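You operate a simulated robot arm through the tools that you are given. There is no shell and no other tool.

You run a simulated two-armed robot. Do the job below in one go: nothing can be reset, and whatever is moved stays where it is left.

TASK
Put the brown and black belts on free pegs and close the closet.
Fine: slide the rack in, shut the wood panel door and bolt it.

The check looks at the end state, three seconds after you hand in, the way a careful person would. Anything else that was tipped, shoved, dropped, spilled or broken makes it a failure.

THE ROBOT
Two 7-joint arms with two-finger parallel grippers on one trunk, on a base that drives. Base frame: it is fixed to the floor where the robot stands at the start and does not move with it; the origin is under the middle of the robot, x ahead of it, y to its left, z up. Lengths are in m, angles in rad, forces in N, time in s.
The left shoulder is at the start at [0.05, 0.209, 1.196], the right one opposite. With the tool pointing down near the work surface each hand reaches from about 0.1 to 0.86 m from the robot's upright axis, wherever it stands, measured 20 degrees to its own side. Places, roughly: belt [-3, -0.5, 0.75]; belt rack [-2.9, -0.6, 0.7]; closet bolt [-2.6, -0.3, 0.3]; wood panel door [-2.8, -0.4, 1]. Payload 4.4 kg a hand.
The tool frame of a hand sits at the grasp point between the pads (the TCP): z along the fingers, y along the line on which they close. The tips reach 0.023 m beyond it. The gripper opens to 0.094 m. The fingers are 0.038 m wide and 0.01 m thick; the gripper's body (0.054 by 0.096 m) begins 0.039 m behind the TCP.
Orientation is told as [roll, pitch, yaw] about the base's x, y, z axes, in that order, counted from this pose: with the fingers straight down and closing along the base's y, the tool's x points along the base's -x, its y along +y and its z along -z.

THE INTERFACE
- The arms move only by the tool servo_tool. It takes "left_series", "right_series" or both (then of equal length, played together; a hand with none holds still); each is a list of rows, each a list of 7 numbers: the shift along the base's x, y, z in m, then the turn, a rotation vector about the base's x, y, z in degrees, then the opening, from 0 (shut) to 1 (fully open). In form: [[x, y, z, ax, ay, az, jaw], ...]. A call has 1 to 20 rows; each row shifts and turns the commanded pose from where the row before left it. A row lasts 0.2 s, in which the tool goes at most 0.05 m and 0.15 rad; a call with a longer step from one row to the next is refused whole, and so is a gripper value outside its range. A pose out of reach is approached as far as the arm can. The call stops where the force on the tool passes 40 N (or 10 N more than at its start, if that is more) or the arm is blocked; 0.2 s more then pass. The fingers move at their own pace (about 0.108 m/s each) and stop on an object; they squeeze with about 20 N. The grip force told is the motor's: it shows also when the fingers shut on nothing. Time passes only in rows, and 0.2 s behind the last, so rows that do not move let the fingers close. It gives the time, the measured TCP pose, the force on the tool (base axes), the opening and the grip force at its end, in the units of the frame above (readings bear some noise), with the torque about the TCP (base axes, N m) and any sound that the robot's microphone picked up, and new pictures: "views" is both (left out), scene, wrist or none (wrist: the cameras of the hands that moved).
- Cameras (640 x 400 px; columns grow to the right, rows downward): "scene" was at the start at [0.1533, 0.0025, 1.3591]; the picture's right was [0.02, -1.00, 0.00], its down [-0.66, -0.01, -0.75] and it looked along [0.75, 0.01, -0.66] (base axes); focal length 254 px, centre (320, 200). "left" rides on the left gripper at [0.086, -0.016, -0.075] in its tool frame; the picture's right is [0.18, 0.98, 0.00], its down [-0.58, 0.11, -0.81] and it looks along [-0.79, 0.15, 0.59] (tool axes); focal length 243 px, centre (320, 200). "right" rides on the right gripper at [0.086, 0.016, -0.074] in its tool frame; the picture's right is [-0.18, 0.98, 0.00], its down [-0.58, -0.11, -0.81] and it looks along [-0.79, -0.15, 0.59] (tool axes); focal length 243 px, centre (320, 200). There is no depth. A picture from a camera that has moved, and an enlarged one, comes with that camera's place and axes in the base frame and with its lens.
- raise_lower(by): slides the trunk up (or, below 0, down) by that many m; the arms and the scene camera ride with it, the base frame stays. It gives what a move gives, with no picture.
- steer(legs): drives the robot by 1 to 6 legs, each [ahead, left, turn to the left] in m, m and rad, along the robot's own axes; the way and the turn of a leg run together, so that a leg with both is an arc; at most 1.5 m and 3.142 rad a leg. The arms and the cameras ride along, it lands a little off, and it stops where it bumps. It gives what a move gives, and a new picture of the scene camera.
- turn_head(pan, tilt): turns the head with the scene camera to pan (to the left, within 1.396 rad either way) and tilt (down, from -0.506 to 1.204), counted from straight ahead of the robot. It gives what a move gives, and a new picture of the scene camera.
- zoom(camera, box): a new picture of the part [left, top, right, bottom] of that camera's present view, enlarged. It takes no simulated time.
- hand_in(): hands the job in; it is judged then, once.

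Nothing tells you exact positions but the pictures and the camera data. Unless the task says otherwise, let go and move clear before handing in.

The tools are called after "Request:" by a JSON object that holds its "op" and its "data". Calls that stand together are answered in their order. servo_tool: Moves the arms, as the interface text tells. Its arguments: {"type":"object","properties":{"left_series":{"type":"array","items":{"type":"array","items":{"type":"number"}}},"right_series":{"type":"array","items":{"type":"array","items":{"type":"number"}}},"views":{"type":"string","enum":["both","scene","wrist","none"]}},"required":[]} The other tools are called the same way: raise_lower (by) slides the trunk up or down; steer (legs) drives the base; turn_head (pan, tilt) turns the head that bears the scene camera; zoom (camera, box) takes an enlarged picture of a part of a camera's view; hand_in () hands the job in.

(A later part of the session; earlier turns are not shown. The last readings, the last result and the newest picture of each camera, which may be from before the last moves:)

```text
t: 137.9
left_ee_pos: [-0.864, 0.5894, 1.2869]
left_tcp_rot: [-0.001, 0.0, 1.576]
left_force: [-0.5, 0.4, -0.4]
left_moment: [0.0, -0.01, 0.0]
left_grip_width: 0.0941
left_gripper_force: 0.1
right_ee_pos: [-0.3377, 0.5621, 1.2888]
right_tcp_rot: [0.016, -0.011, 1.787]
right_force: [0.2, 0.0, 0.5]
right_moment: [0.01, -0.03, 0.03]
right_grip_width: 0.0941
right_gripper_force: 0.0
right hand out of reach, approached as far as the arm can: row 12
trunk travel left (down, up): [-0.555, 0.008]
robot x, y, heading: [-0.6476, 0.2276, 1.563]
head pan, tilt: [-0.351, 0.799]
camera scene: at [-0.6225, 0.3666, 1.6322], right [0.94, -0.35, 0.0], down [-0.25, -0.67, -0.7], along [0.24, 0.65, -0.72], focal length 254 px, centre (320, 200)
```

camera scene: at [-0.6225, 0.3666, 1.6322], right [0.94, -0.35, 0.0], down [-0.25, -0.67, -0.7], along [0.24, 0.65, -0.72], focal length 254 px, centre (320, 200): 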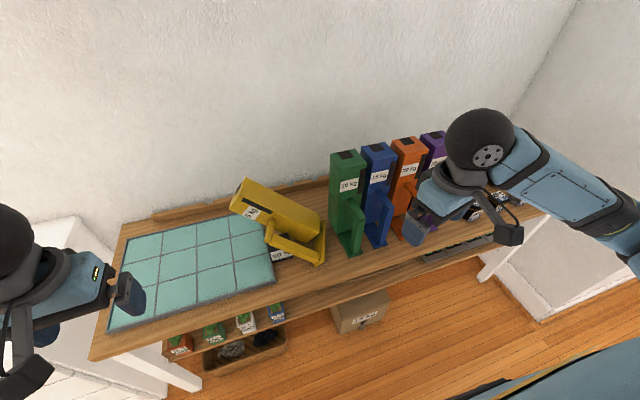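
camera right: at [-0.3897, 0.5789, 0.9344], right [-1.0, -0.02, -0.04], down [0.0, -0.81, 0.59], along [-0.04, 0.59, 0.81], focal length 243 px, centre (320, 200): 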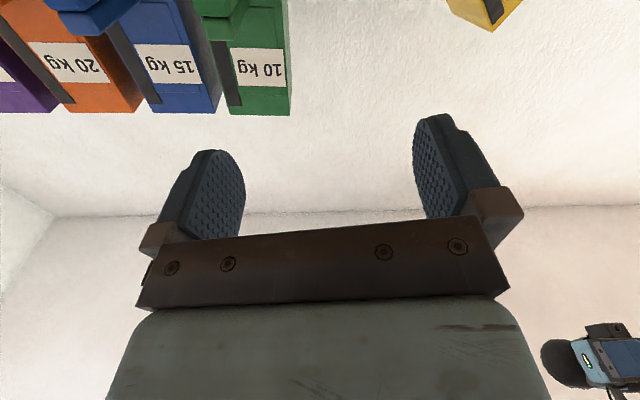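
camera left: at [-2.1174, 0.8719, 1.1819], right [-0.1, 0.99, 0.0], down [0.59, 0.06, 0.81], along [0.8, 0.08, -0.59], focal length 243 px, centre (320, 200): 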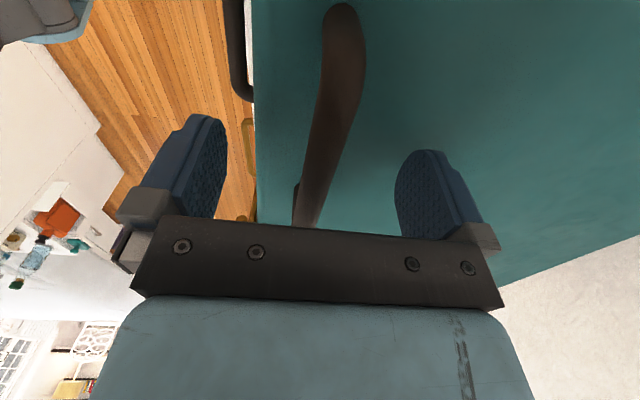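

Request:
{"op": "servo_tool", "data": {"left_series": [[0.0117, 0.0065, -0.0134, 7.5, 0, 0, 1], [0.0117, 0.0065, -0.0134, 7.5, 0, 0, 1], [0.0117, 0.0065, -0.0134, 7.5, 0, 0, 1], [0.0117, 0.0065, -0.0134, 7.5, 0, 0, 1], [0.0117, 0.0065, -0.0134, 7.5, 0, 0, 1], [0.0117, 0.0065, -0.0134, 7.5, 0, 0, 1], [0.0117, 0.0065, -0.0134, 0, 0, -6.5, 1], [0.0117, 0.0065, -0.0134, 0, 0, -6.5, 1], [0.0117, 0.0065, -0.0134, -1.65, -7.15, 0, 1], [0.0117, 0.0065, -0.0134, -1.65, -7.15, 0, 1], [0.0117, 0.0065, -0.0134, -1.65, -7.15, 0, 1], [0.0117, 0.0065, -0.0134, -1.65, -7.15, 0, 1], [0.0117, 0.0065, -0.0134, -1.65, -7.15, 0, 1], [0.0117, 0.0065, -0.0134, -1.65, -7.15, 0, 1]], "views": "both"}}

```text
t: 140.9
left_ee_pos: [-0.6993, 0.6801, 1.0999]
left_tcp_rot: [-0.944, -0.528, 1.957]
left_force: [0.8, -0.1, -0.1]
left_moment: [0.0, -0.02, 0.01]
left_grip_width: 0.0942
left_gripper_force: 0.1
right_ee_pos: [-0.3353, 0.5628, 1.2884]
right_tcp_rot: [0.019, -0.013, 1.789]
right_force: [-0.4, 0.0, 0.3]
right_moment: [-0.02, 0.03, 0.0]
right_grip_width: 0.0939
right_gripper_force: 0.0
trunk travel left (down, up): [-0.555, 0.008]
robot x, y, heading: [-0.6544, 0.2226, 1.563]
head pan, tilt: [-0.351, 0.799]
camera scene: at [-0.6207, 0.3669, 1.6322], right [0.94, -0.35, 0.0], down [-0.25, -0.67, -0.7], along [0.24, 0.65, -0.72], focal length 254 px, centre (320, 200)
camera left: at [-0.7086, 0.5662, 1.1057], right [-0.63, 0.01, -0.78], down [-0.78, 0.02, 0.63], along [0.02, 1.0, 0.0], focal length 243 px, centre (320, 200)
```

scene: 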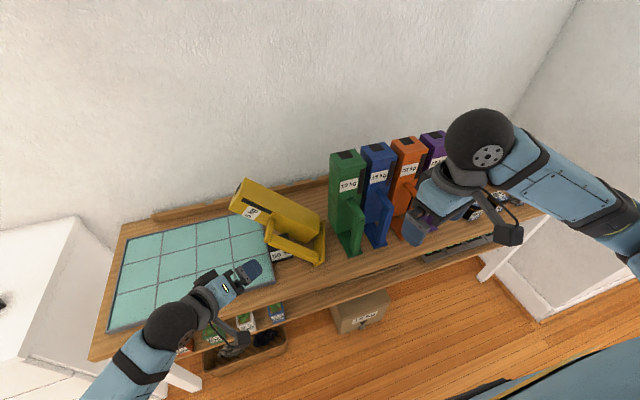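
left: 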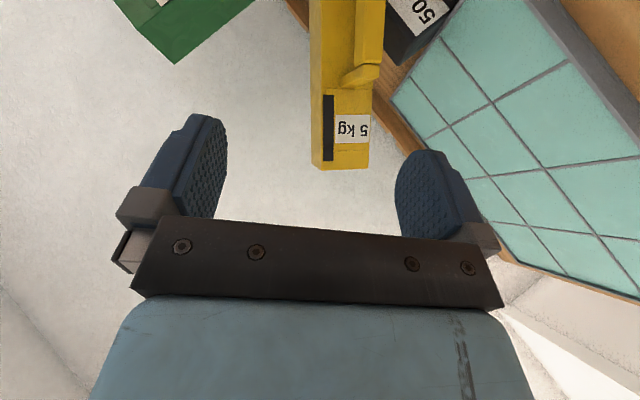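

The left hand's roll now matches the tilted box almost exactly (lean ≈51°, straight to the left). Approaching the handle.

Request:
{"op": "servo_tool", "data": {"left_series": [[0.006, 0.03, -0.022, 0, 0, 0, 1], [0.006, 0.03, -0.022, 0, 0, 0, 1], [0.006, 0.03, -0.022, 0, 0, 0, 1], [0.007, 0.029, -0.022, 0, 0, 0, 1]], "views": "both"}}

Request:
{"op": "zoom", "data": {"camera": "scene", "box": [200, 150, 400, 300]}}

```text
t: 141.9
left_ee_pos: [-0.6747, 0.8001, 1.0106]
left_tcp_rot: [-0.941, -0.528, 1.954]
left_force: [0.2, 0.3, -0.1]
left_moment: [-0.01, -0.01, -0.01]
left_grip_width: 0.094
left_gripper_force: 0.2
right_ee_pos: [-0.3354, 0.5628, 1.288]
right_tcp_rot: [0.02, -0.012, 1.79]
right_force: [0.2, 0.9, -1.0]
right_moment: [-0.01, -0.04, 0.0]
right_grip_width: 0.0939
right_gripper_force: 0.1
trunk travel left (down, up): [-0.555, 0.008]
robot x, y, heading: [-0.649, 0.2232, 1.563]
head pan, tilt: [-0.351, 0.799]
camera scene: at [-0.6204, 0.3686, 1.632], right [0.94, -0.35, 0.0], down [-0.25, -0.67, -0.7], along [0.24, 0.65, -0.72], focal length 254 px, centre (320, 200)
camera left: at [-0.6839, 0.6865, 1.016], right [-0.63, 0.01, -0.78], down [-0.78, 0.02, 0.63], along [0.02, 1.0, 0.0], focal length 243 px, centre (320, 200)
```

scene: 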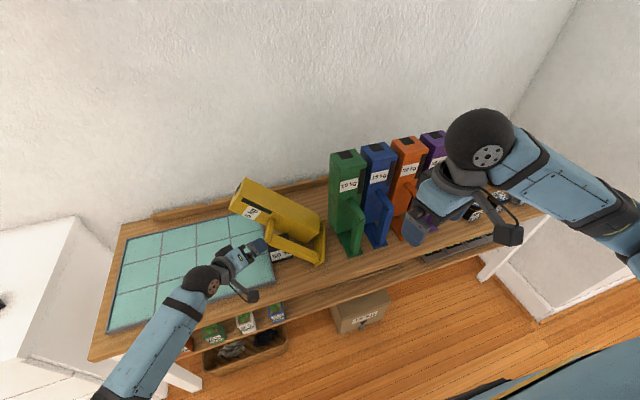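
left: 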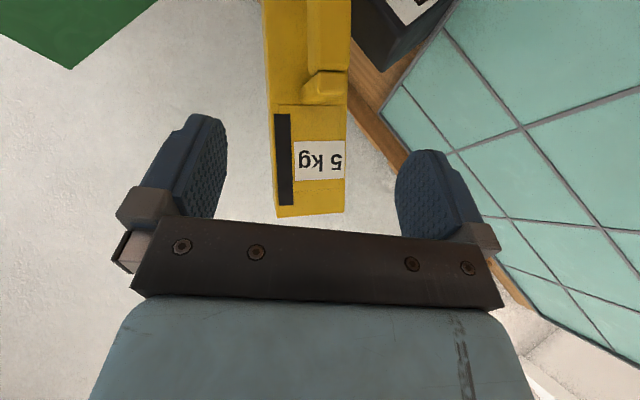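

```text
2.67 times, centred on (300, 225) of scene
camera zoom: at [-0.6204, 0.3686, 1.632], right [0.94, -0.35, 0.0], down [-0.25, -0.67, -0.7], along [0.24, 0.65, -0.72], focal length 678 px, centre (373, 133)
```

zoom: 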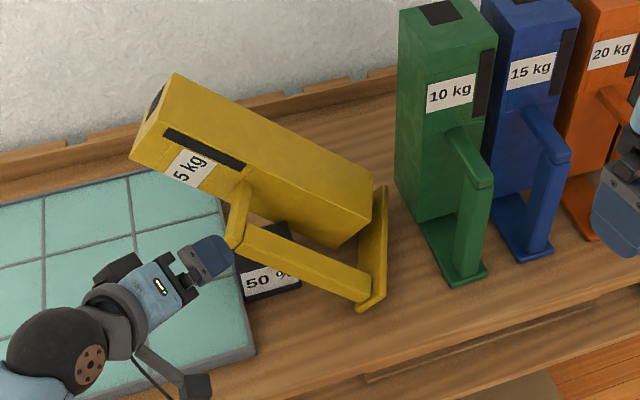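

Request:
{"op": "servo_tool", "data": {"left_series": [[0, 0, 0, 0, 0, 0, 0.65], [0.02, 0.0225, -0.0185, 0, 0, 0, 0.65], [0.021, 0.0225, -0.0185, 0, 0, 0, 0.65], [0, 0, 0, 0, 0, 0, 0.65]], "views": "both"}}

Request:
{"op": "zoom", "data": {"camera": "scene", "box": [200, 150, 400, 300]}}

```text
t: 142.9
left_ee_pos: [-0.635, 0.8457, 0.9745]
left_tcp_rot: [-0.943, -0.531, 1.956]
left_force: [-1.0, -0.1, 0.5]
left_moment: [0.01, 0.01, -0.03]
left_grip_width: 0.061
left_gripper_force: 0.0
right_ee_pos: [-0.3363, 0.5612, 1.2891]
right_tcp_rot: [0.019, -0.012, 1.79]
right_force: [0.0, 0.1, -0.1]
right_moment: [-0.01, -0.02, 0.0]
right_grip_width: 0.0939
right_gripper_force: 0.1
trunk travel left (down, up): [-0.555, 0.008]
robot x, y, heading: [-0.6489, 0.224, 1.56]
head pan, tilt: [-0.351, 0.799]
camera scene: at [-0.622, 0.3662, 1.6323], right [0.94, -0.35, 0.0], down [-0.25, -0.67, -0.7], along [0.24, 0.65, -0.72], focal length 254 px, centre (320, 200)
camera left: at [-0.6433, 0.7303, 0.9795], right [-0.63, 0.01, -0.78], down [-0.78, 0.01, 0.63], along [0.02, 1.0, 0.0], focal length 243 px, centre (320, 200)
```

scene: 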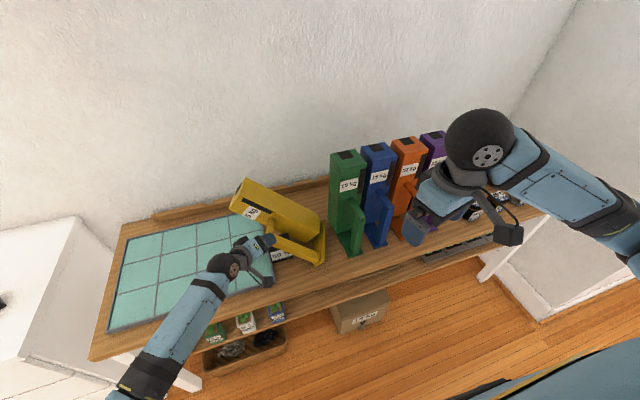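
left: 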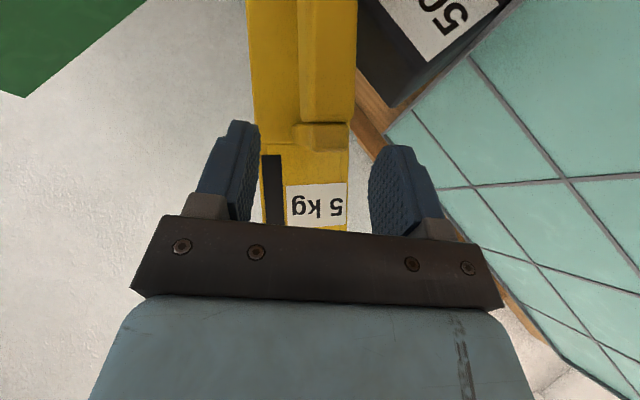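

```text
2.67 times, centred on (300, 225) of scene
camera zoom: at [-0.622, 0.3662, 1.6323], right [0.94, -0.35, 0.0], down [-0.25, -0.67, -0.7], along [0.24, 0.65, -0.72], focal length 678 px, centre (373, 133)
```

zoom: 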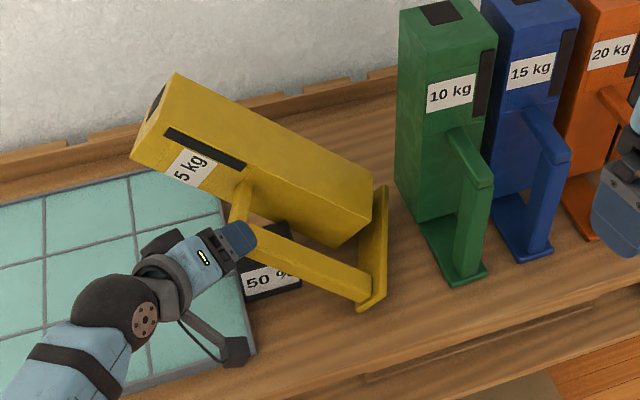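

Request:
{"op": "servo_tool", "data": {"left_series": [[0.022, 0.0215, -0.0185, 0, 0, 0, 0.65], [0.022, 0.0215, -0.0185, 0, 0, 0, 0.65], [0, 0, 0, 0, 0, 0, 0.3], [0, 0, 0, 0, 0, 0, 0], [0, 0, 0, 0, 0, 0, 0], [0, 0, 0, 0, 0, 0, 0]], "views": "both"}}

Request:
{"op": "zoom", "data": {"camera": "scene", "box": [200, 150, 400, 300]}}

```text
t: 144.3
left_ee_pos: [-0.5891, 0.8889, 0.9382]
left_tcp_rot: [-0.941, -0.531, 1.953]
left_force: [2.8, -0.7, 0.7]
left_moment: [0.09, -0.97, -0.21]
left_grip_width: 0.0379
left_gripper_force: 20.2
right_ee_pos: [-0.3345, 0.5629, 1.2886]
right_tcp_rot: [0.02, -0.012, 1.788]
right_force: [-0.4, 0.3, 0.6]
right_moment: [0.0, -0.01, -0.03]
right_grip_width: 0.094
right_gripper_force: 0.1
trunk travel left (down, up): [-0.555, 0.008]
robot x, y, heading: [-0.6513, 0.2215, 1.561]
head pan, tilt: [-0.351, 0.799]
camera scene: at [-0.6207, 0.3668, 1.6322], right [0.94, -0.35, 0.0], down [-0.25, -0.67, -0.7], along [0.24, 0.65, -0.72], focal length 254 px, centre (320, 200)
camera left: at [-0.5985, 0.7744, 0.9433], right [-0.63, 0.01, -0.78], down [-0.78, 0.02, 0.63], along [0.02, 1.0, 0.0], focal length 243 px, centre (320, 200)
```

scene: 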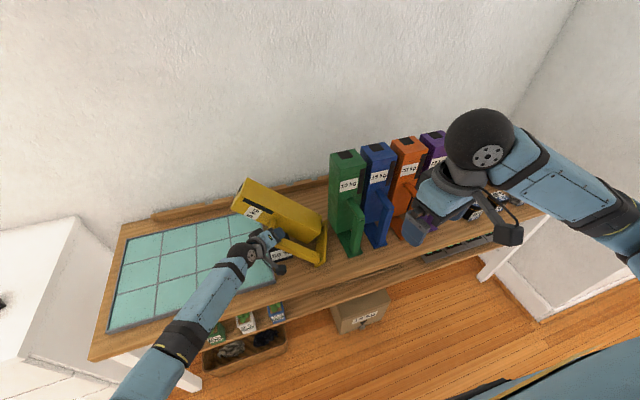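
left: 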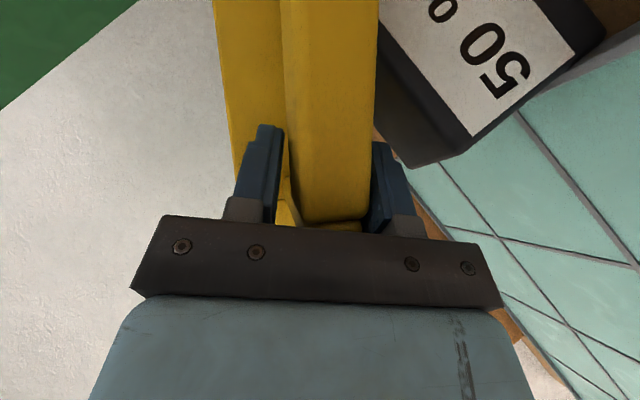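

```text
2.67 times, centred on (300, 225) of scene
camera zoom: at [-0.6207, 0.3668, 1.6322], right [0.94, -0.35, 0.0], down [-0.25, -0.67, -0.7], along [0.24, 0.65, -0.72], focal length 678 px, centre (373, 133)
```

zoom: 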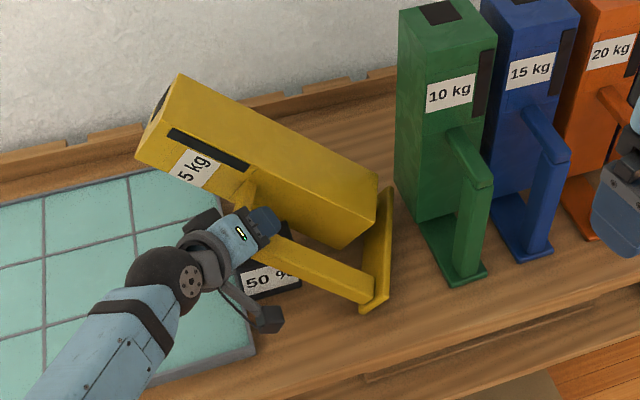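

Gripped. The lean pivot fits my estimate (x≈-0.459), so I'll rotate the box up along an arc about its left bottom edge, checking after the first part.

Request:
{"op": "servo_tool", "data": {"left_series": [[0.0103, 0, 0.0086, 0, 3.65, 0, 0], [0.0104, 0, 0.0086, 0, 3.65, 0, 0], [0.0114, 0, 0.0073, 0, 3.65, 0, 0]], "views": "scene"}}

Request:
{"op": "zoom", "data": {"camera": "scene", "box": [200, 150, 400, 300]}}

```text
t: 145.1
left_ee_pos: [-0.556, 0.8869, 0.9631]
left_tcp_rot: [-0.728, -0.594, 1.842]
left_force: [-2.8, -3.5, 5.9]
left_moment: [0.61, -1.14, -0.22]
left_grip_width: 0.0391
left_gripper_force: 20.0
right_ee_pos: [-0.3365, 0.5619, 1.2883]
right_tcp_rot: [0.017, -0.015, 1.791]
right_force: [0.3, 0.1, 0.5]
right_moment: [-0.02, -0.02, -0.03]
right_grip_width: 0.094
right_gripper_force: 0.0
trunk travel left (down, up): [-0.555, 0.008]
robot x, y, heading: [-0.6519, 0.2245, 1.561]
head pan, tilt: [-0.351, 0.799]
camera scene: at [-0.6214, 0.3649, 1.6325], right [0.94, -0.35, 0.0], down [-0.25, -0.67, -0.7], along [0.24, 0.65, -0.72], focal length 254 px, centre (320, 200)
```

scene: 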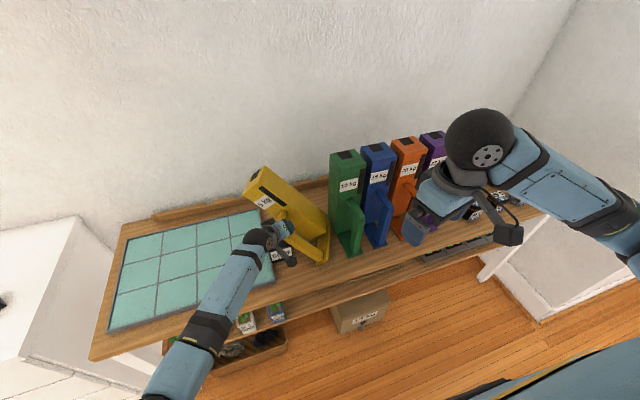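

```text
2.67 times, centred on (300, 225) of scene
camera zoom: at [-0.6214, 0.3649, 1.6325], right [0.94, -0.35, 0.0], down [-0.25, -0.67, -0.7], along [0.24, 0.65, -0.72], focal length 678 px, centre (373, 133)
```

zoom: 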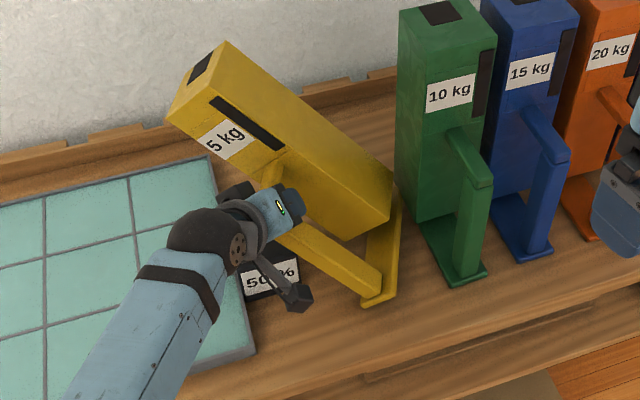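

Lifting well with light force. Continue.

Request:
{"op": "servo_tool", "data": {"left_series": [[0.0114, 0, 0.0063, 0, 3.65, 0, 0], [0.0121, 0, 0.0048, 0, 3.65, 0, 0], [0.0121, 0, 0.0048, 0, 3.65, 0, 0], [0.0124, 0, 0.0031, 0, 3.65, 0, 0], [0.0124, 0, 0.0031, 0, 3.65, 0, 0], [0.0129, 0, 0.0016, 0, 3.65, 0, 0], [0.0129, 0, 0.0016, 0, 3.65, 0, 0]], "views": "both"}}

Request:
{"op": "zoom", "data": {"camera": "scene", "box": [200, 150, 400, 300]}}

```text
t: 146.6
left_ee_pos: [-0.5923, 0.9185, 0.9345]
left_tcp_rot: [-0.061, -0.64, 1.523]
left_force: [0.8, 4.4, 3.4]
left_moment: [0.17, 0.01, 0.14]
left_grip_width: 0.0289
left_gripper_force: 19.0
right_ee_pos: [-0.3359, 0.5642, 1.2879]
right_tcp_rot: [0.016, -0.01, 1.787]
right_force: [0.4, -0.3, 0.6]
right_moment: [-0.03, -0.02, -0.01]
right_grip_width: 0.094
right_gripper_force: 0.1
trunk travel left (down, up): [-0.555, 0.008]
robot x, y, heading: [-0.6508, 0.2241, 1.563]
head pan, tilt: [-0.351, 0.799]
stopped in row 7 (left hand): the arm was blocked; the commanded pose is now the measured one
camera scene: at [-0.621, 0.3682, 1.6318], right [0.94, -0.35, 0.0], down [-0.25, -0.67, -0.7], along [0.24, 0.65, -0.72], focal length 254 px, centre (320, 200)
camera left: at [-0.5871, 0.8043, 0.9427], right [-0.99, -0.06, -0.16], down [-0.16, 0.0, 0.99], along [-0.06, 1.0, -0.01], focal length 243 px, centre (320, 200)
```

scene: 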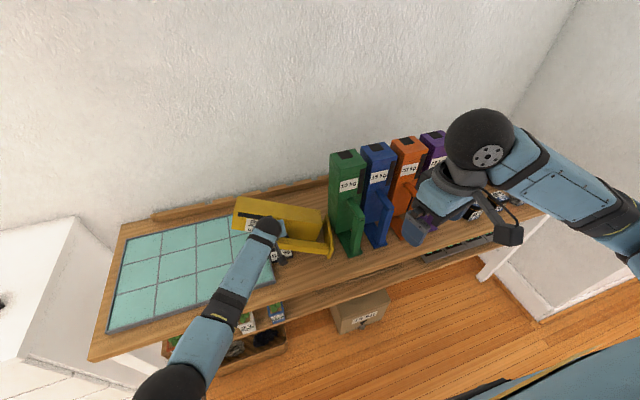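
left: 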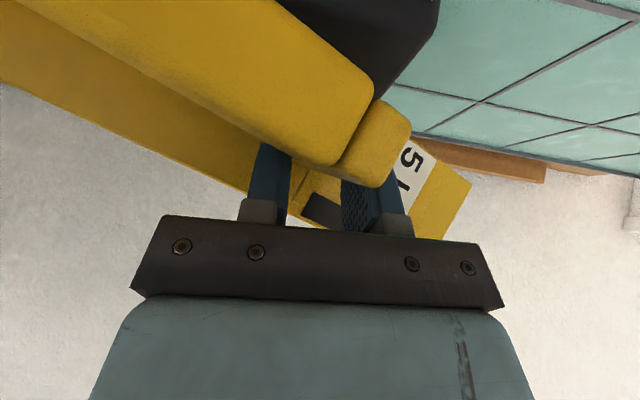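

```text
2.67 times, centred on (300, 225) of scene
camera zoom: at [-0.621, 0.3682, 1.6318], right [0.94, -0.35, 0.0], down [-0.25, -0.67, -0.7], along [0.24, 0.65, -0.72], focal length 678 px, centre (373, 133)
```

zoom: 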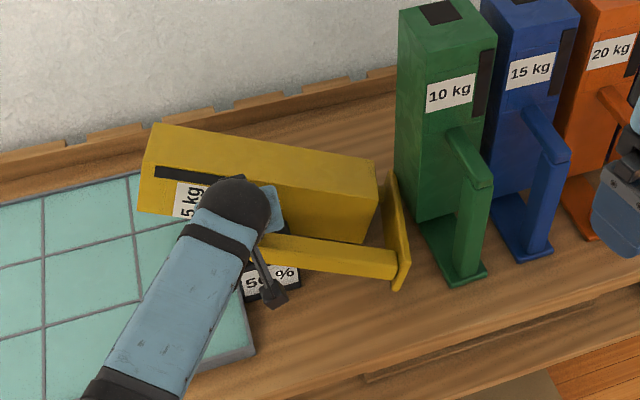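

The left arm ran into a limit because it reaches across the robot's centreline here; the box sagged back. I'll let go, withdraw, and reposition the robot further right so the motion stays in the left arm's comfortable zone.

Request:
{"op": "servo_tool", "data": {"left_series": [[0, 0, 0, 0, 0, 0, 0.5], [0, 0, 0, 0, 0, 0, 0.6], [0, 0, 0, 0, 0, 0, 0.6], [-0.002, -0.015, 0.02, 0, 0, 0, 0.6], [-0.002, -0.018, 0.024, 0, 0, 0, 0.6], [-0.003, -0.018, 0.024, 0, 0, 0, 0.7], [-0.003, -0.018, 0.024, 0, 0, 0, 1], [-0.003, -0.03, 0.024, 0, 0, 0, 1]], "views": "both"}}

```text
t: 148.3
left_ee_pos: [-0.6433, 0.9129, 1.1209]
left_tcp_rot: [0.03, -0.805, 1.489]
left_force: [-0.3, -0.5, 0.1]
left_moment: [-0.01, 0.02, 0.01]
left_grip_width: 0.094
left_gripper_force: 0.0
right_ee_pos: [-0.3356, 0.5614, 1.2881]
right_tcp_rot: [0.018, -0.013, 1.787]
right_force: [-0.2, -0.9, 0.2]
right_moment: [0.01, -0.02, -0.01]
right_grip_width: 0.0941
right_gripper_force: 0.1
trunk travel left (down, up): [-0.555, 0.008]
robot x, y, heading: [-0.644, 0.2258, 1.567]
head pan, tilt: [-0.351, 0.799]
stopped in row 8 (left hand): the arm was blocked; the commanded pose is now the measured one
camera scene: at [-0.6213, 0.3661, 1.6323], right [0.94, -0.35, 0.0], down [-0.25, -0.67, -0.7], along [0.24, 0.65, -0.72], focal length 254 px, centre (320, 200)
camera left: at [-0.6346, 0.7997, 1.1097], right [-0.99, -0.07, -0.11], down [-0.1, -0.17, 0.98], along [-0.09, 0.98, 0.16], focal length 243 px, centre (320, 200)
```

scene: 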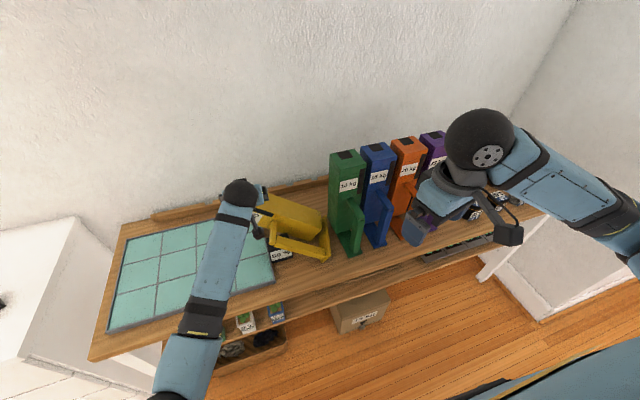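
left: 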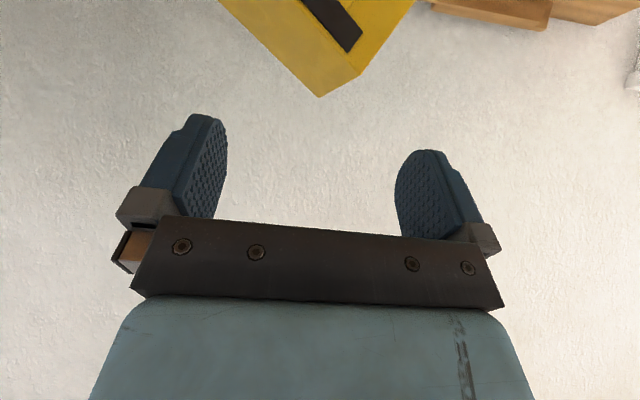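

Hand is clear of the box. I'll back the base off a little, then shift right.

Request:
{"op": "steer", "data": {"legs": [[-0.16, 0, 0]]}}

Request:
{"op": "steer", "data": {"legs": [[0, -0.42, 0]]}}

Request:
{"op": "turn_head", "data": {"pan": 0.5, "tilt": 0.85}}

```text
t: 149.7
left_ee_pos: [-0.645, 0.7588, 1.1188]
left_tcp_rot: [0.029, -0.8, 1.488]
left_force: [0.4, -0.8, 0.4]
left_moment: [0.02, -0.03, 0.01]
left_grip_width: 0.0939
left_gripper_force: 0.0
right_ee_pos: [-0.3369, 0.4078, 1.2879]
right_tcp_rot: [0.018, -0.01, 1.789]
right_force: [-0.4, -0.3, 0.0]
right_moment: [-0.01, 0.01, 0.01]
right_grip_width: 0.094
right_gripper_force: 0.2
trunk travel left (down, up): [-0.555, 0.008]
robot x, y, heading: [-0.6519, 0.0684, 1.567]
head pan, tilt: [-0.351, 0.799]
camera scene: at [-0.6217, 0.2129, 1.6319], right [0.94, -0.35, 0.0], down [-0.25, -0.67, -0.7], along [0.24, 0.65, -0.72], focal length 254 px, centre (320, 200)
```

scene: 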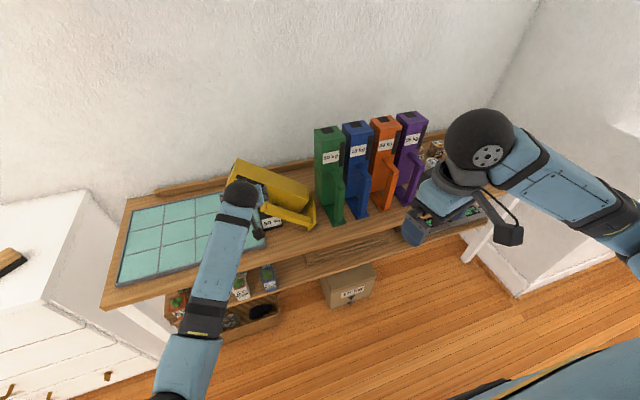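

```text
t: 153.9
left_ee_pos: [-0.2265, 0.7566, 1.1199]
left_tcp_rot: [0.028, -0.804, 1.494]
left_force: [-0.6, 0.3, -1.0]
left_moment: [0.0, 0.0, -0.02]
left_grip_width: 0.0939
left_gripper_force: 0.2
right_ee_pos: [0.0832, 0.4062, 1.2881]
right_tcp_rot: [0.018, -0.012, 1.793]
right_force: [-0.1, -0.4, 0.4]
right_moment: [-0.03, 0.03, 0.0]
right_grip_width: 0.0941
right_gripper_force: 0.1
trunk travel left (down, up): [-0.555, 0.008]
robot x, y, heading: [-0.2309, 0.0675, 1.57]
head pan, tilt: [-0.351, 0.799]
camera scene: at [-0.2015, 0.2092, 1.6322], right [0.94, -0.35, 0.0], down [-0.25, -0.67, -0.7], along [0.24, 0.65, -0.72], focal length 254 px, centre (320, 200)
```

scene: 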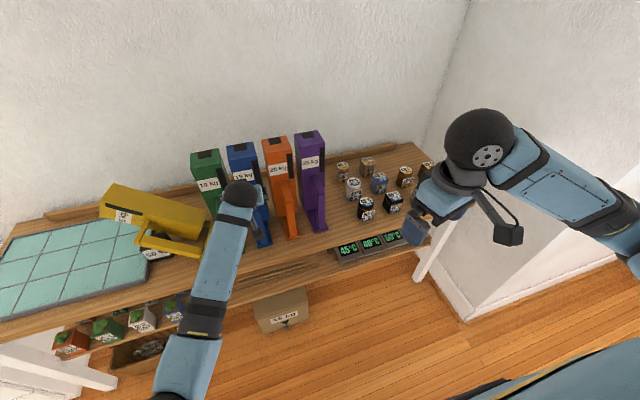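

```text
t: 155.1
left_ee_pos: [-0.2266, 0.7566, 1.119]
left_tcp_rot: [0.031, -0.804, 1.493]
left_force: [0.2, -0.3, -0.6]
left_moment: [0.02, -0.01, 0.03]
left_grip_width: 0.0941
left_gripper_force: 0.0
right_ee_pos: [0.0822, 0.4061, 1.2878]
right_tcp_rot: [0.02, -0.013, 1.792]
right_force: [-0.9, 0.5, 0.9]
right_moment: [-0.01, -0.01, 0.02]
right_grip_width: 0.094
right_gripper_force: 0.0
trunk travel left (down, up): [-0.555, 0.008]
robot x, y, heading: [-0.2309, 0.063, 1.57]
head pan, tilt: [0.499, 0.85]
camera scene: at [-0.2663, 0.2023, 1.6282], right [0.88, 0.48, 0.0], down [0.36, -0.66, -0.66], along [-0.31, 0.58, -0.75], focal length 254 px, centre (320, 200)
```

scene: 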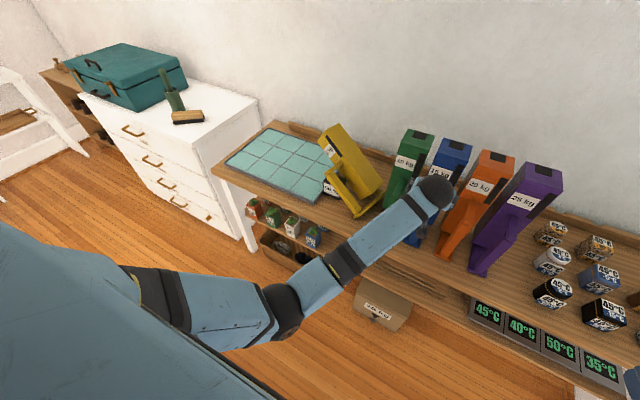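

Request:
{"op": "servo_tool", "data": {"left_series": [[-0.01, -0.005, -0.01, 0, 0, -7, 1], [-0.01, -0.005, -0.01, 0, 0, -7, 1], [-0.02, -0.005, -0.01, 0, 0, -7, 1], [-0.02, -0.005, -0.01, 0, 0, -7, 1], [-0.02, -0.01, -0.01, 0, 0, -7, 1], [-0.02, -0.01, -0.01, 0, 0, -7, 1], [-0.02, -0.01, 0, 0, 0, -7, 1], [-0.02, -0.01, 0, 0, 0, -7, 1]], "views": "scene"}}

```text
t: 156.9
left_ee_pos: [-0.3653, 0.6947, 1.0601]
left_tcp_rot: [0.032, -0.804, 0.516]
left_force: [0.0, -0.2, -0.6]
left_moment: [-0.01, -0.02, -0.01]
left_grip_width: 0.0939
left_gripper_force: 0.0
right_ee_pos: [0.0832, 0.4059, 1.2877]
right_tcp_rot: [0.017, -0.013, 1.793]
right_force: [-0.5, 0.4, 0.2]
right_moment: [0.02, -0.02, -0.05]
right_grip_width: 0.094
right_gripper_force: 0.1
trunk travel left (down, up): [-0.555, 0.008]
robot x, y, heading: [-0.2351, 0.0634, 1.574]
head pan, tilt: [0.499, 0.85]
camera scene: at [-0.2677, 0.202, 1.6281], right [0.88, 0.48, 0.0], down [0.36, -0.66, -0.66], along [-0.31, 0.58, -0.75], focal length 254 px, centre (320, 200)
```

scene: 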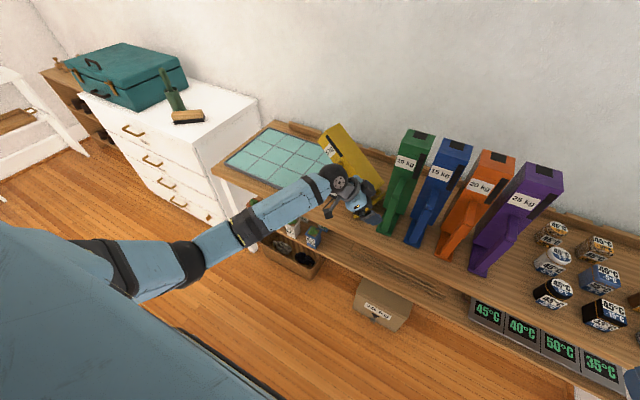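

Request:
{"op": "servo_tool", "data": {"left_series": [[0, -0.02, 0.02, -3.8, 6.7, 0, 1], [0, -0.02, 0.03, -3.8, 6.7, 0, 1], [0, -0.02, 0.03, -3.8, 6.7, 0, 1], [-0.01, -0.03, 0.03, -3.8, 6.7, 0, 1], [-0.01, -0.03, 0.03, -3.8, 6.7, 0, 1], [-0.01, -0.03, 0.03, -3.8, 6.7, 0, 1], [-0.01, -0.03, 0.03, 0, 0, 6, 1], [-0.01, -0.03, 0.02, 0, 0, 8, 1], [-0.01, -0.03, 0, 0, 0, 8, 1], [-0.01, -0.02, 0, 0, 0, 8, 1], [0, 0, 0, 0, 0, 8, 1], [0, 0, 0, 0, 0, 8, 1], [0, 0, 0, 0, 0, 8, 1], [0, 0, 0, 0, 0, 6, 1]], "views": "scene"}}

```text
t: 159.9
left_ee_pos: [-0.4344, 0.4362, 1.2795]
left_tcp_rot: [0.029, 0.003, 1.564]
left_force: [0.2, 0.4, 0.5]
left_moment: [0.01, 0.01, 0.0]
left_grip_width: 0.0936
left_gripper_force: 0.1
right_ee_pos: [0.0835, 0.4054, 1.2884]
right_tcp_rot: [0.02, -0.013, 1.793]
right_force: [-0.3, 0.3, -0.3]
right_moment: [0.01, 0.0, 0.0]
right_grip_width: 0.0939
right_gripper_force: 0.1
trunk travel left (down, up): [-0.555, 0.008]
robot x, y, heading: [-0.2294, 0.0681, 1.571]
head pan, tilt: [0.499, 0.85]
camera scene: at [-0.2662, 0.2025, 1.6281], right [0.88, 0.48, 0.0], down [0.36, -0.66, -0.66], along [-0.31, 0.58, -0.75], focal length 254 px, centre (320, 200)
```

scene: 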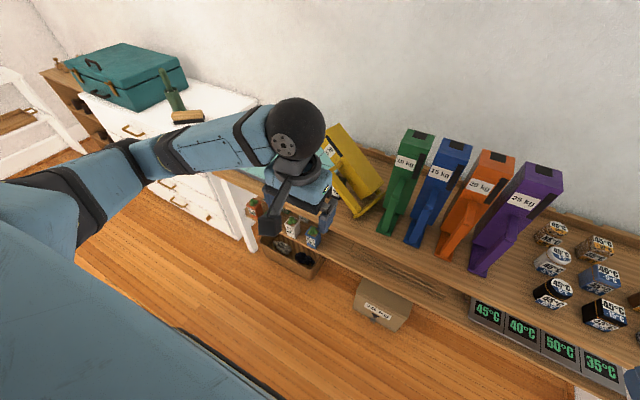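

Request:
{"op": "steer", "data": {"legs": [[0.17, -0.03, 0]]}}

Request:
{"op": "zoom", "data": {"camera": "scene", "box": [200, 90, 440, 270]}}

Request:
{"op": "zoom", "data": {"camera": "left", "box": [0, 0, 640, 400]}}

```text
t: 161.4
left_ee_pos: [-0.4041, 0.6042, 1.2808]
left_tcp_rot: [0.029, 0.001, 1.561]
left_force: [0.1, -0.4, -0.3]
left_moment: [0.03, 0.0, 0.0]
left_grip_width: 0.0939
left_gripper_force: 0.1
right_ee_pos: [0.114, 0.5736, 1.2884]
right_tcp_rot: [0.019, -0.014, 1.79]
right_force: [0.7, 0.0, 0.3]
right_moment: [0.0, 0.01, 0.01]
right_grip_width: 0.0942
right_gripper_force: 0.1
trunk travel left (down, up): [-0.555, 0.008]
robot x, y, heading: [-0.2005, 0.2339, 1.567]
head pan, tilt: [0.499, 0.85]
camera scene: at [-0.2359, 0.37, 1.6284], right [0.88, 0.47, 0.0], down [0.36, -0.66, -0.66], along [-0.31, 0.58, -0.75], focal length 254 px, centre (320, 200)
```

scene: 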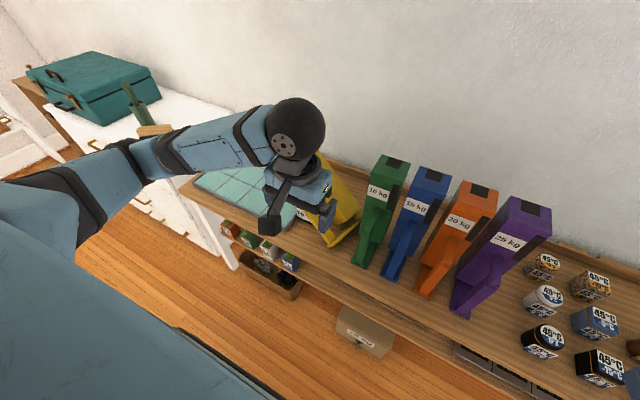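

```text
2.22 times, centred on (320, 180) of scene
camera zoom: at [-0.2359, 0.37, 1.6284], right [0.88, 0.47, 0.0], down [0.36, -0.66, -0.66], along [-0.31, 0.58, -0.75], focal length 565 px, centre (320, 244)
```

zoom: 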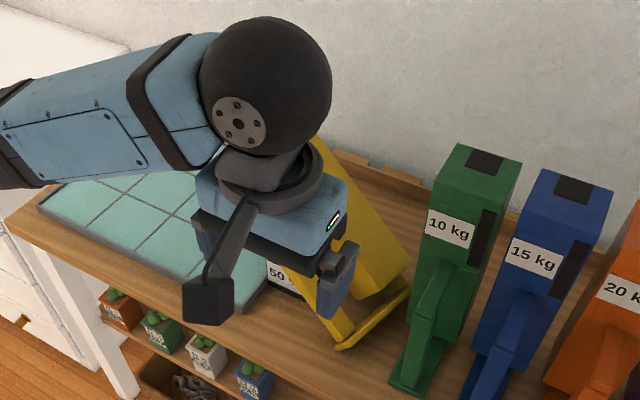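

```text
1.00 times, centred on (320, 200) of left (not enlarged: the box is as wide or as high as the picture)
camera zoom: at [-0.3874, 0.5179, 1.3543], right [-0.98, -0.17, 0.03], down [-0.08, 0.58, 0.81], along [-0.16, 0.79, -0.59], focal length 243 px, centre (320, 200)
```

zoom: 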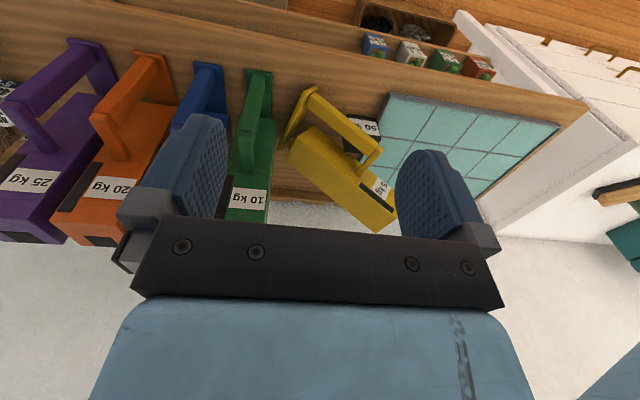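

The left arm is healthy again and the robot is better placed. Repeating the approach to the yellow handle.

Request:
{"op": "servo_tool", "data": {"left_series": [[-0.0197, 0.0054, -0.0129, 7.5, 0, 0, 1], [-0.0197, 0.0054, -0.0129, 7.5, 0, 0, 1], [-0.0197, 0.0054, -0.0129, 7.5, 0, 0, 1], [-0.0197, 0.0054, -0.0129, 7.5, 0, 0, 1], [-0.0197, 0.0054, -0.0129, 7.5, 0, 0, 1], [-0.0197, 0.0054, -0.0129, 7.5, 0, 0, 1], [-0.0197, 0.0054, -0.0129, 0, 0, -6.5, 1], [-0.0197, 0.0054, -0.0129, 0, 0, -6.5, 1], [-0.0197, 0.0054, -0.0129, -1.65, -7.15, 0, 1], [-0.0197, 0.0054, -0.0129, -1.65, -7.15, 0, 1], [-0.0197, 0.0054, -0.0129, -1.65, -7.15, 0, 1], [-0.0197, 0.0054, -0.0129, -1.65, -7.15, 0, 1], [-0.0197, 0.0054, -0.0129, -1.65, -7.15, 0, 1], [-0.0197, 0.0054, -0.0129, -1.65, -7.15, 0, 1]], "views": "both"}}

Request:
{"op": "zoom", "data": {"camera": "scene", "box": [200, 90, 440, 270]}}

```text
t: 164.4
left_ee_pos: [-0.6616, 0.6852, 1.1017]
left_tcp_rot: [-0.752, -0.581, 1.841]
left_force: [-0.3, 0.7, -0.9]
left_moment: [-0.01, 0.04, 0.0]
left_grip_width: 0.0942
left_gripper_force: 0.1
left hand out of reach, approached as far as the arm can: row 3, 4, 13, 14
right_ee_pos: [0.1142, 0.575, 1.2891]
right_tcp_rot: [0.018, -0.013, 1.789]
right_force: [0.8, 0.6, 0.0]
right_moment: [0.02, -0.01, 0.01]
right_grip_width: 0.094
right_gripper_force: 0.1
trunk travel left (down, up): [-0.555, 0.008]
robot x, y, heading: [-0.2012, 0.2345, 1.563]
head pan, tilt: [0.499, 0.85]
camera scene: at [-0.2364, 0.372, 1.6282], right [0.88, 0.47, 0.0], down [0.36, -0.66, -0.66], along [-0.31, 0.58, -0.75], focal length 254 px, centre (320, 200)
camera left: at [-0.6713, 0.5704, 1.109], right [-0.75, 0.01, -0.66], down [-0.66, 0.03, 0.75], along [0.03, 1.0, -0.01], focal length 243 px, centre (320, 200)
```

scene: 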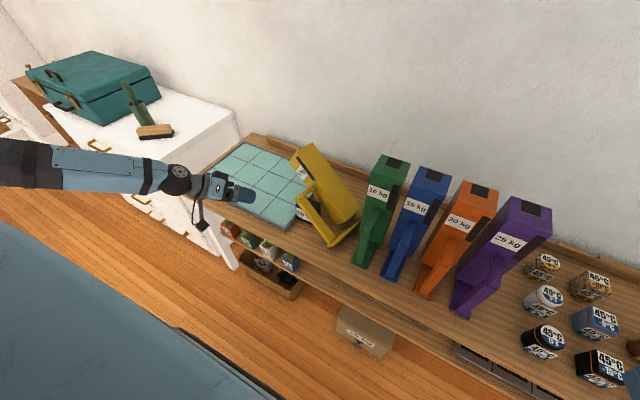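
left: 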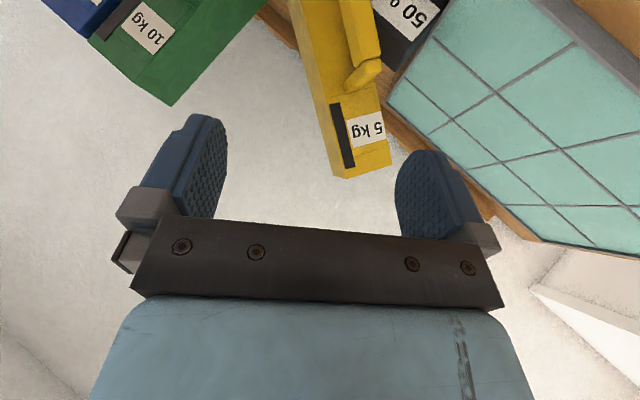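

```text
2.22 times, centred on (320, 180) of scene
camera zoom: at [-0.2364, 0.372, 1.6282], right [0.88, 0.47, 0.0], down [0.36, -0.66, -0.66], along [-0.31, 0.58, -0.75], focal length 565 px, centre (320, 244)
```

zoom: 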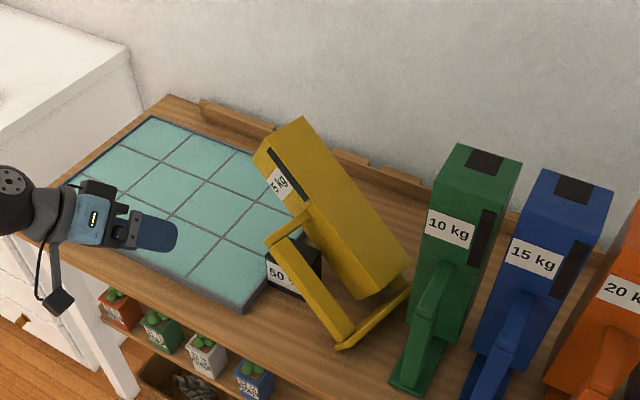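

Request:
{"op": "servo_tool", "data": {"left_series": [[0.0027, 0.031, -0.022, 0, 0, 0, 1], [0.0027, 0.031, -0.022, 0, 0, 0, 1], [0.0027, 0.031, -0.022, 0, -3, 0, 1], [0.0027, 0.031, -0.022, 0, -3, 0, 0.75], [0, 0, 0, 0, -3, 0, 0.7]], "views": "wrist"}}

Request:
{"op": "zoom", "data": {"camera": "scene", "box": [200, 90, 440, 270]}}

```text
t: 165.6
left_ee_pos: [-0.65, 0.8076, 1.0132]
left_tcp_rot: [-0.933, -0.524, 1.941]
left_force: [-0.6, -0.6, 0.3]
left_moment: [0.02, 0.03, -0.01]
left_grip_width: 0.0656
left_gripper_force: 0.1
right_ee_pos: [0.1153, 0.5746, 1.2894]
right_tcp_rot: [0.017, -0.016, 1.79]
right_force: [-0.4, -0.5, -0.1]
right_moment: [0.0, 0.0, 0.01]
right_grip_width: 0.0941
right_gripper_force: 0.1
trunk travel left (down, up): [-0.555, 0.008]
robot x, y, heading: [-0.2004, 0.236, 1.561]
head pan, tilt: [0.499, 0.85]
camera left: at [-0.6592, 0.6928, 1.0211], right [-0.63, 0.01, -0.78], down [-0.78, 0.03, 0.63], along [0.03, 1.0, -0.01], focal length 243 px, centre (320, 200)
```

left: 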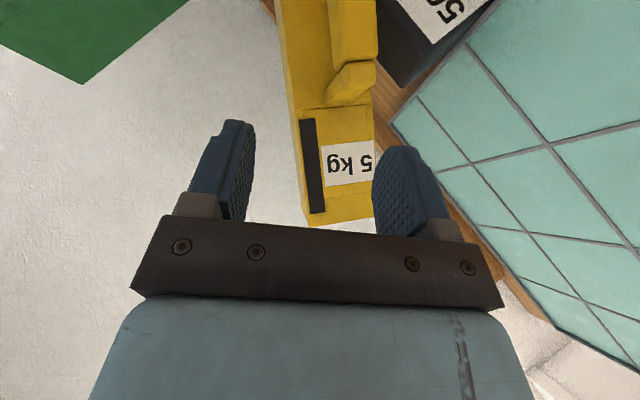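

```text
2.22 times, centred on (320, 180) of scene
camera zoom: at [-0.2355, 0.3707, 1.6283], right [0.88, 0.47, 0.0], down [0.36, -0.66, -0.66], along [-0.31, 0.58, -0.75], focal length 565 px, centre (320, 244)
```

zoom: 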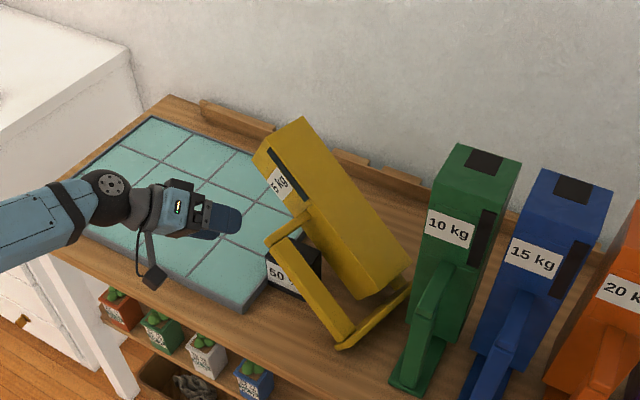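

Request:
{"op": "servo_tool", "data": {"left_series": [[-0.007, -0.001, -0.0085, 0, 0, 0, 0.65], [-0.007, -0.001, -0.0085, 0, 0, 0, 0.65], [0.0195, 0.017, -0.0155, 0, 0, 0, 0.65], [0.0195, 0.017, -0.0155, 0, 0, 0, 0.65]], "views": "wrist"}}

```text
t: 166.6
left_ee_pos: [-0.6238, 0.8389, 0.9659]
left_tcp_rot: [-0.932, -0.526, 1.939]
left_force: [0.0, 0.2, 0.4]
left_moment: [-0.03, 0.0, 0.0]
left_grip_width: 0.0613
left_gripper_force: 0.1
right_ee_pos: [0.1149, 0.5761, 1.2874]
right_tcp_rot: [0.02, -0.012, 1.791]
right_force: [-1.0, -0.4, -0.5]
right_moment: [-0.04, 0.02, 0.0]
right_grip_width: 0.0941
right_gripper_force: 0.1
trunk travel left (down, up): [-0.555, 0.008]
robot x, y, heading: [-0.202, 0.2336, 1.569]
head pan, tilt: [0.499, 0.85]
camera left: at [-0.6335, 0.7251, 0.9719], right [-0.63, 0.01, -0.77], down [-0.77, 0.03, 0.63], along [0.03, 1.0, -0.01], focal length 243 px, centre (320, 200)
```

left: 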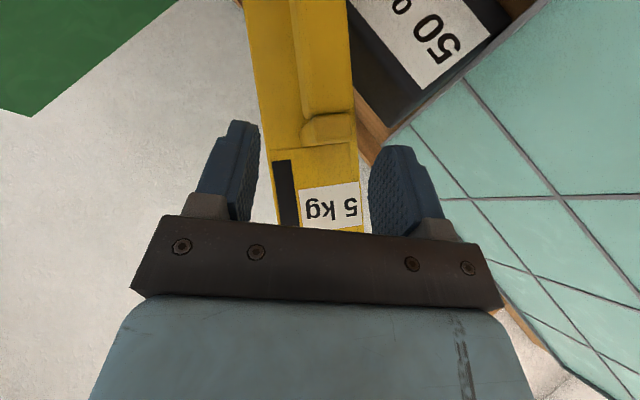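

Request:
{"op": "servo_tool", "data": {"left_series": [[0.02, 0.018, -0.0165, 0, 0, 0, 0.65], [0.02, 0.018, -0.0165, 0, 0, 0, 0.65], [0.02, 0.018, -0.0165, 0, 0, 0, 0.65], [0, 0, 0, 0, 0, 0, 0.3], [0, 0, 0, 0, 0, 0, 0], [0, 0, 0, 0, 0, 0, 0], [0, 0, 0, 0, 0, 0, 0]], "views": "wrist"}}

Request:
{"op": "zoom", "data": {"camera": "scene", "box": [200, 90, 440, 270]}}

```text
t: 167.4
left_ee_pos: [-0.5794, 0.8889, 0.9308]
left_tcp_rot: [-0.935, -0.54, 1.951]
left_force: [-0.3, -20.3, 25.1]
left_moment: [-0.83, 0.06, 0.06]
left_grip_width: 0.0515
left_gripper_force: 0.0
right_ee_pos: [0.114, 0.5738, 1.2888]
right_tcp_rot: [0.02, -0.015, 1.794]
right_force: [-0.6, 0.5, 0.6]
right_moment: [-0.08, 0.03, -0.03]
right_grip_width: 0.0939
right_gripper_force: 0.1
trunk travel left (down, up): [-0.555, 0.008]
robot x, y, heading: [-0.1998, 0.2313, 1.567]
head pan, tilt: [0.499, 0.85]
stopped in row 3 (left hand): the force on the tool passed its limit at 62 N (the readings are from after the stop); the commanded pose is now the measured one
camera left: at [-0.5875, 0.7752, 0.9354], right [-0.63, 0.01, -0.77], down [-0.77, 0.01, 0.63], along [0.02, 1.0, 0.01], focal length 243 px, centre (320, 200)
```

left: 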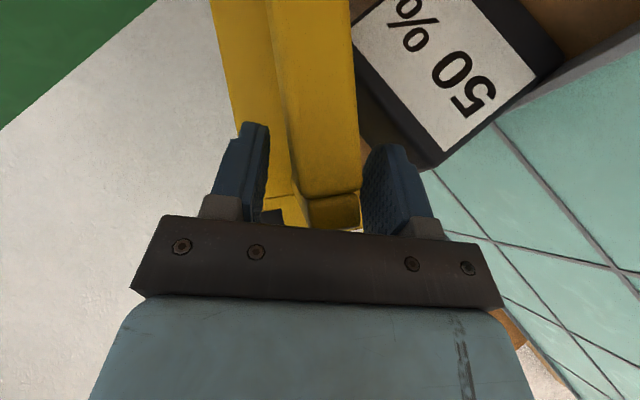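

```text
2.22 times, centred on (320, 180) of scene
camera zoom: at [-0.2341, 0.3675, 1.6289], right [0.88, 0.48, 0.0], down [0.36, -0.66, -0.66], along [-0.32, 0.58, -0.75], focal length 565 px, centre (320, 244)
```

zoom: 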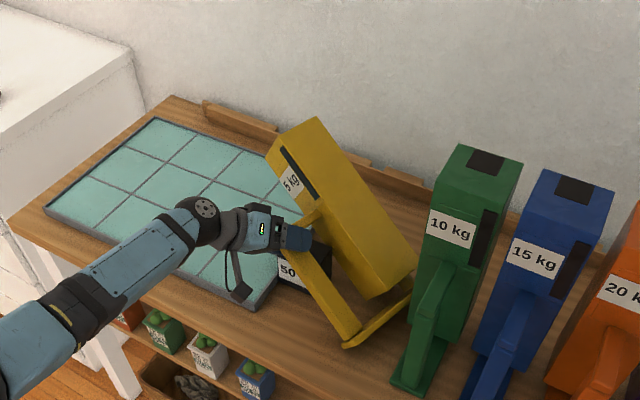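

Request:
{"op": "servo_tool", "data": {"left_series": [[-0.004, -0.005, 0.004, 0, 0, 0, 0.5], [0, 0, 0, 0, 0, 0, 0.2], [0, 0, 0, 0, 0, 0, 0], [0, 0, 0, 0, 0, 0, 0], [0, 0, 0, 0, 0, 0, 0]], "views": "wrist"}}

```text
t: 168.6
left_ee_pos: [-0.5811, 0.8874, 0.9304]
left_tcp_rot: [-0.933, -0.537, 1.949]
left_force: [13.3, 9.2, 8.9]
left_moment: [0.01, -1.24, 0.14]
left_grip_width: 0.0408
left_gripper_force: 20.3
right_ee_pos: [0.1154, 0.5756, 1.2873]
right_tcp_rot: [0.021, -0.012, 1.792]
right_force: [0.1, -0.3, 0.9]
right_moment: [0.0, 0.02, -0.01]
right_grip_width: 0.0938
right_gripper_force: 0.1
trunk travel left (down, up): [-0.555, 0.008]
robot x, y, heading: [-0.202, 0.2348, 1.567]
head pan, tilt: [0.499, 0.85]
camera left: at [-0.5896, 0.7726, 0.9358], right [-0.64, 0.01, -0.77], down [-0.77, 0.01, 0.64], along [0.02, 1.0, 0.0], focal length 243 px, centre (320, 200)
```

left: 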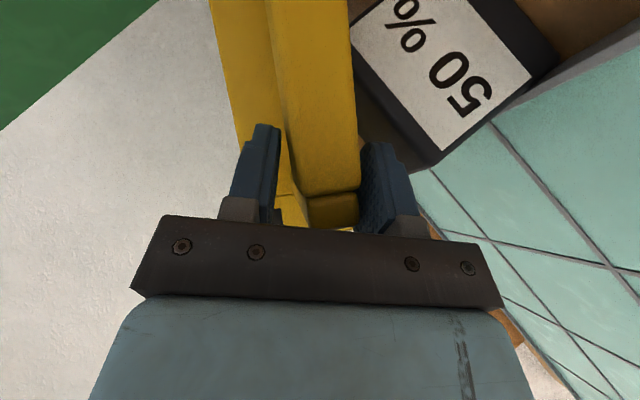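

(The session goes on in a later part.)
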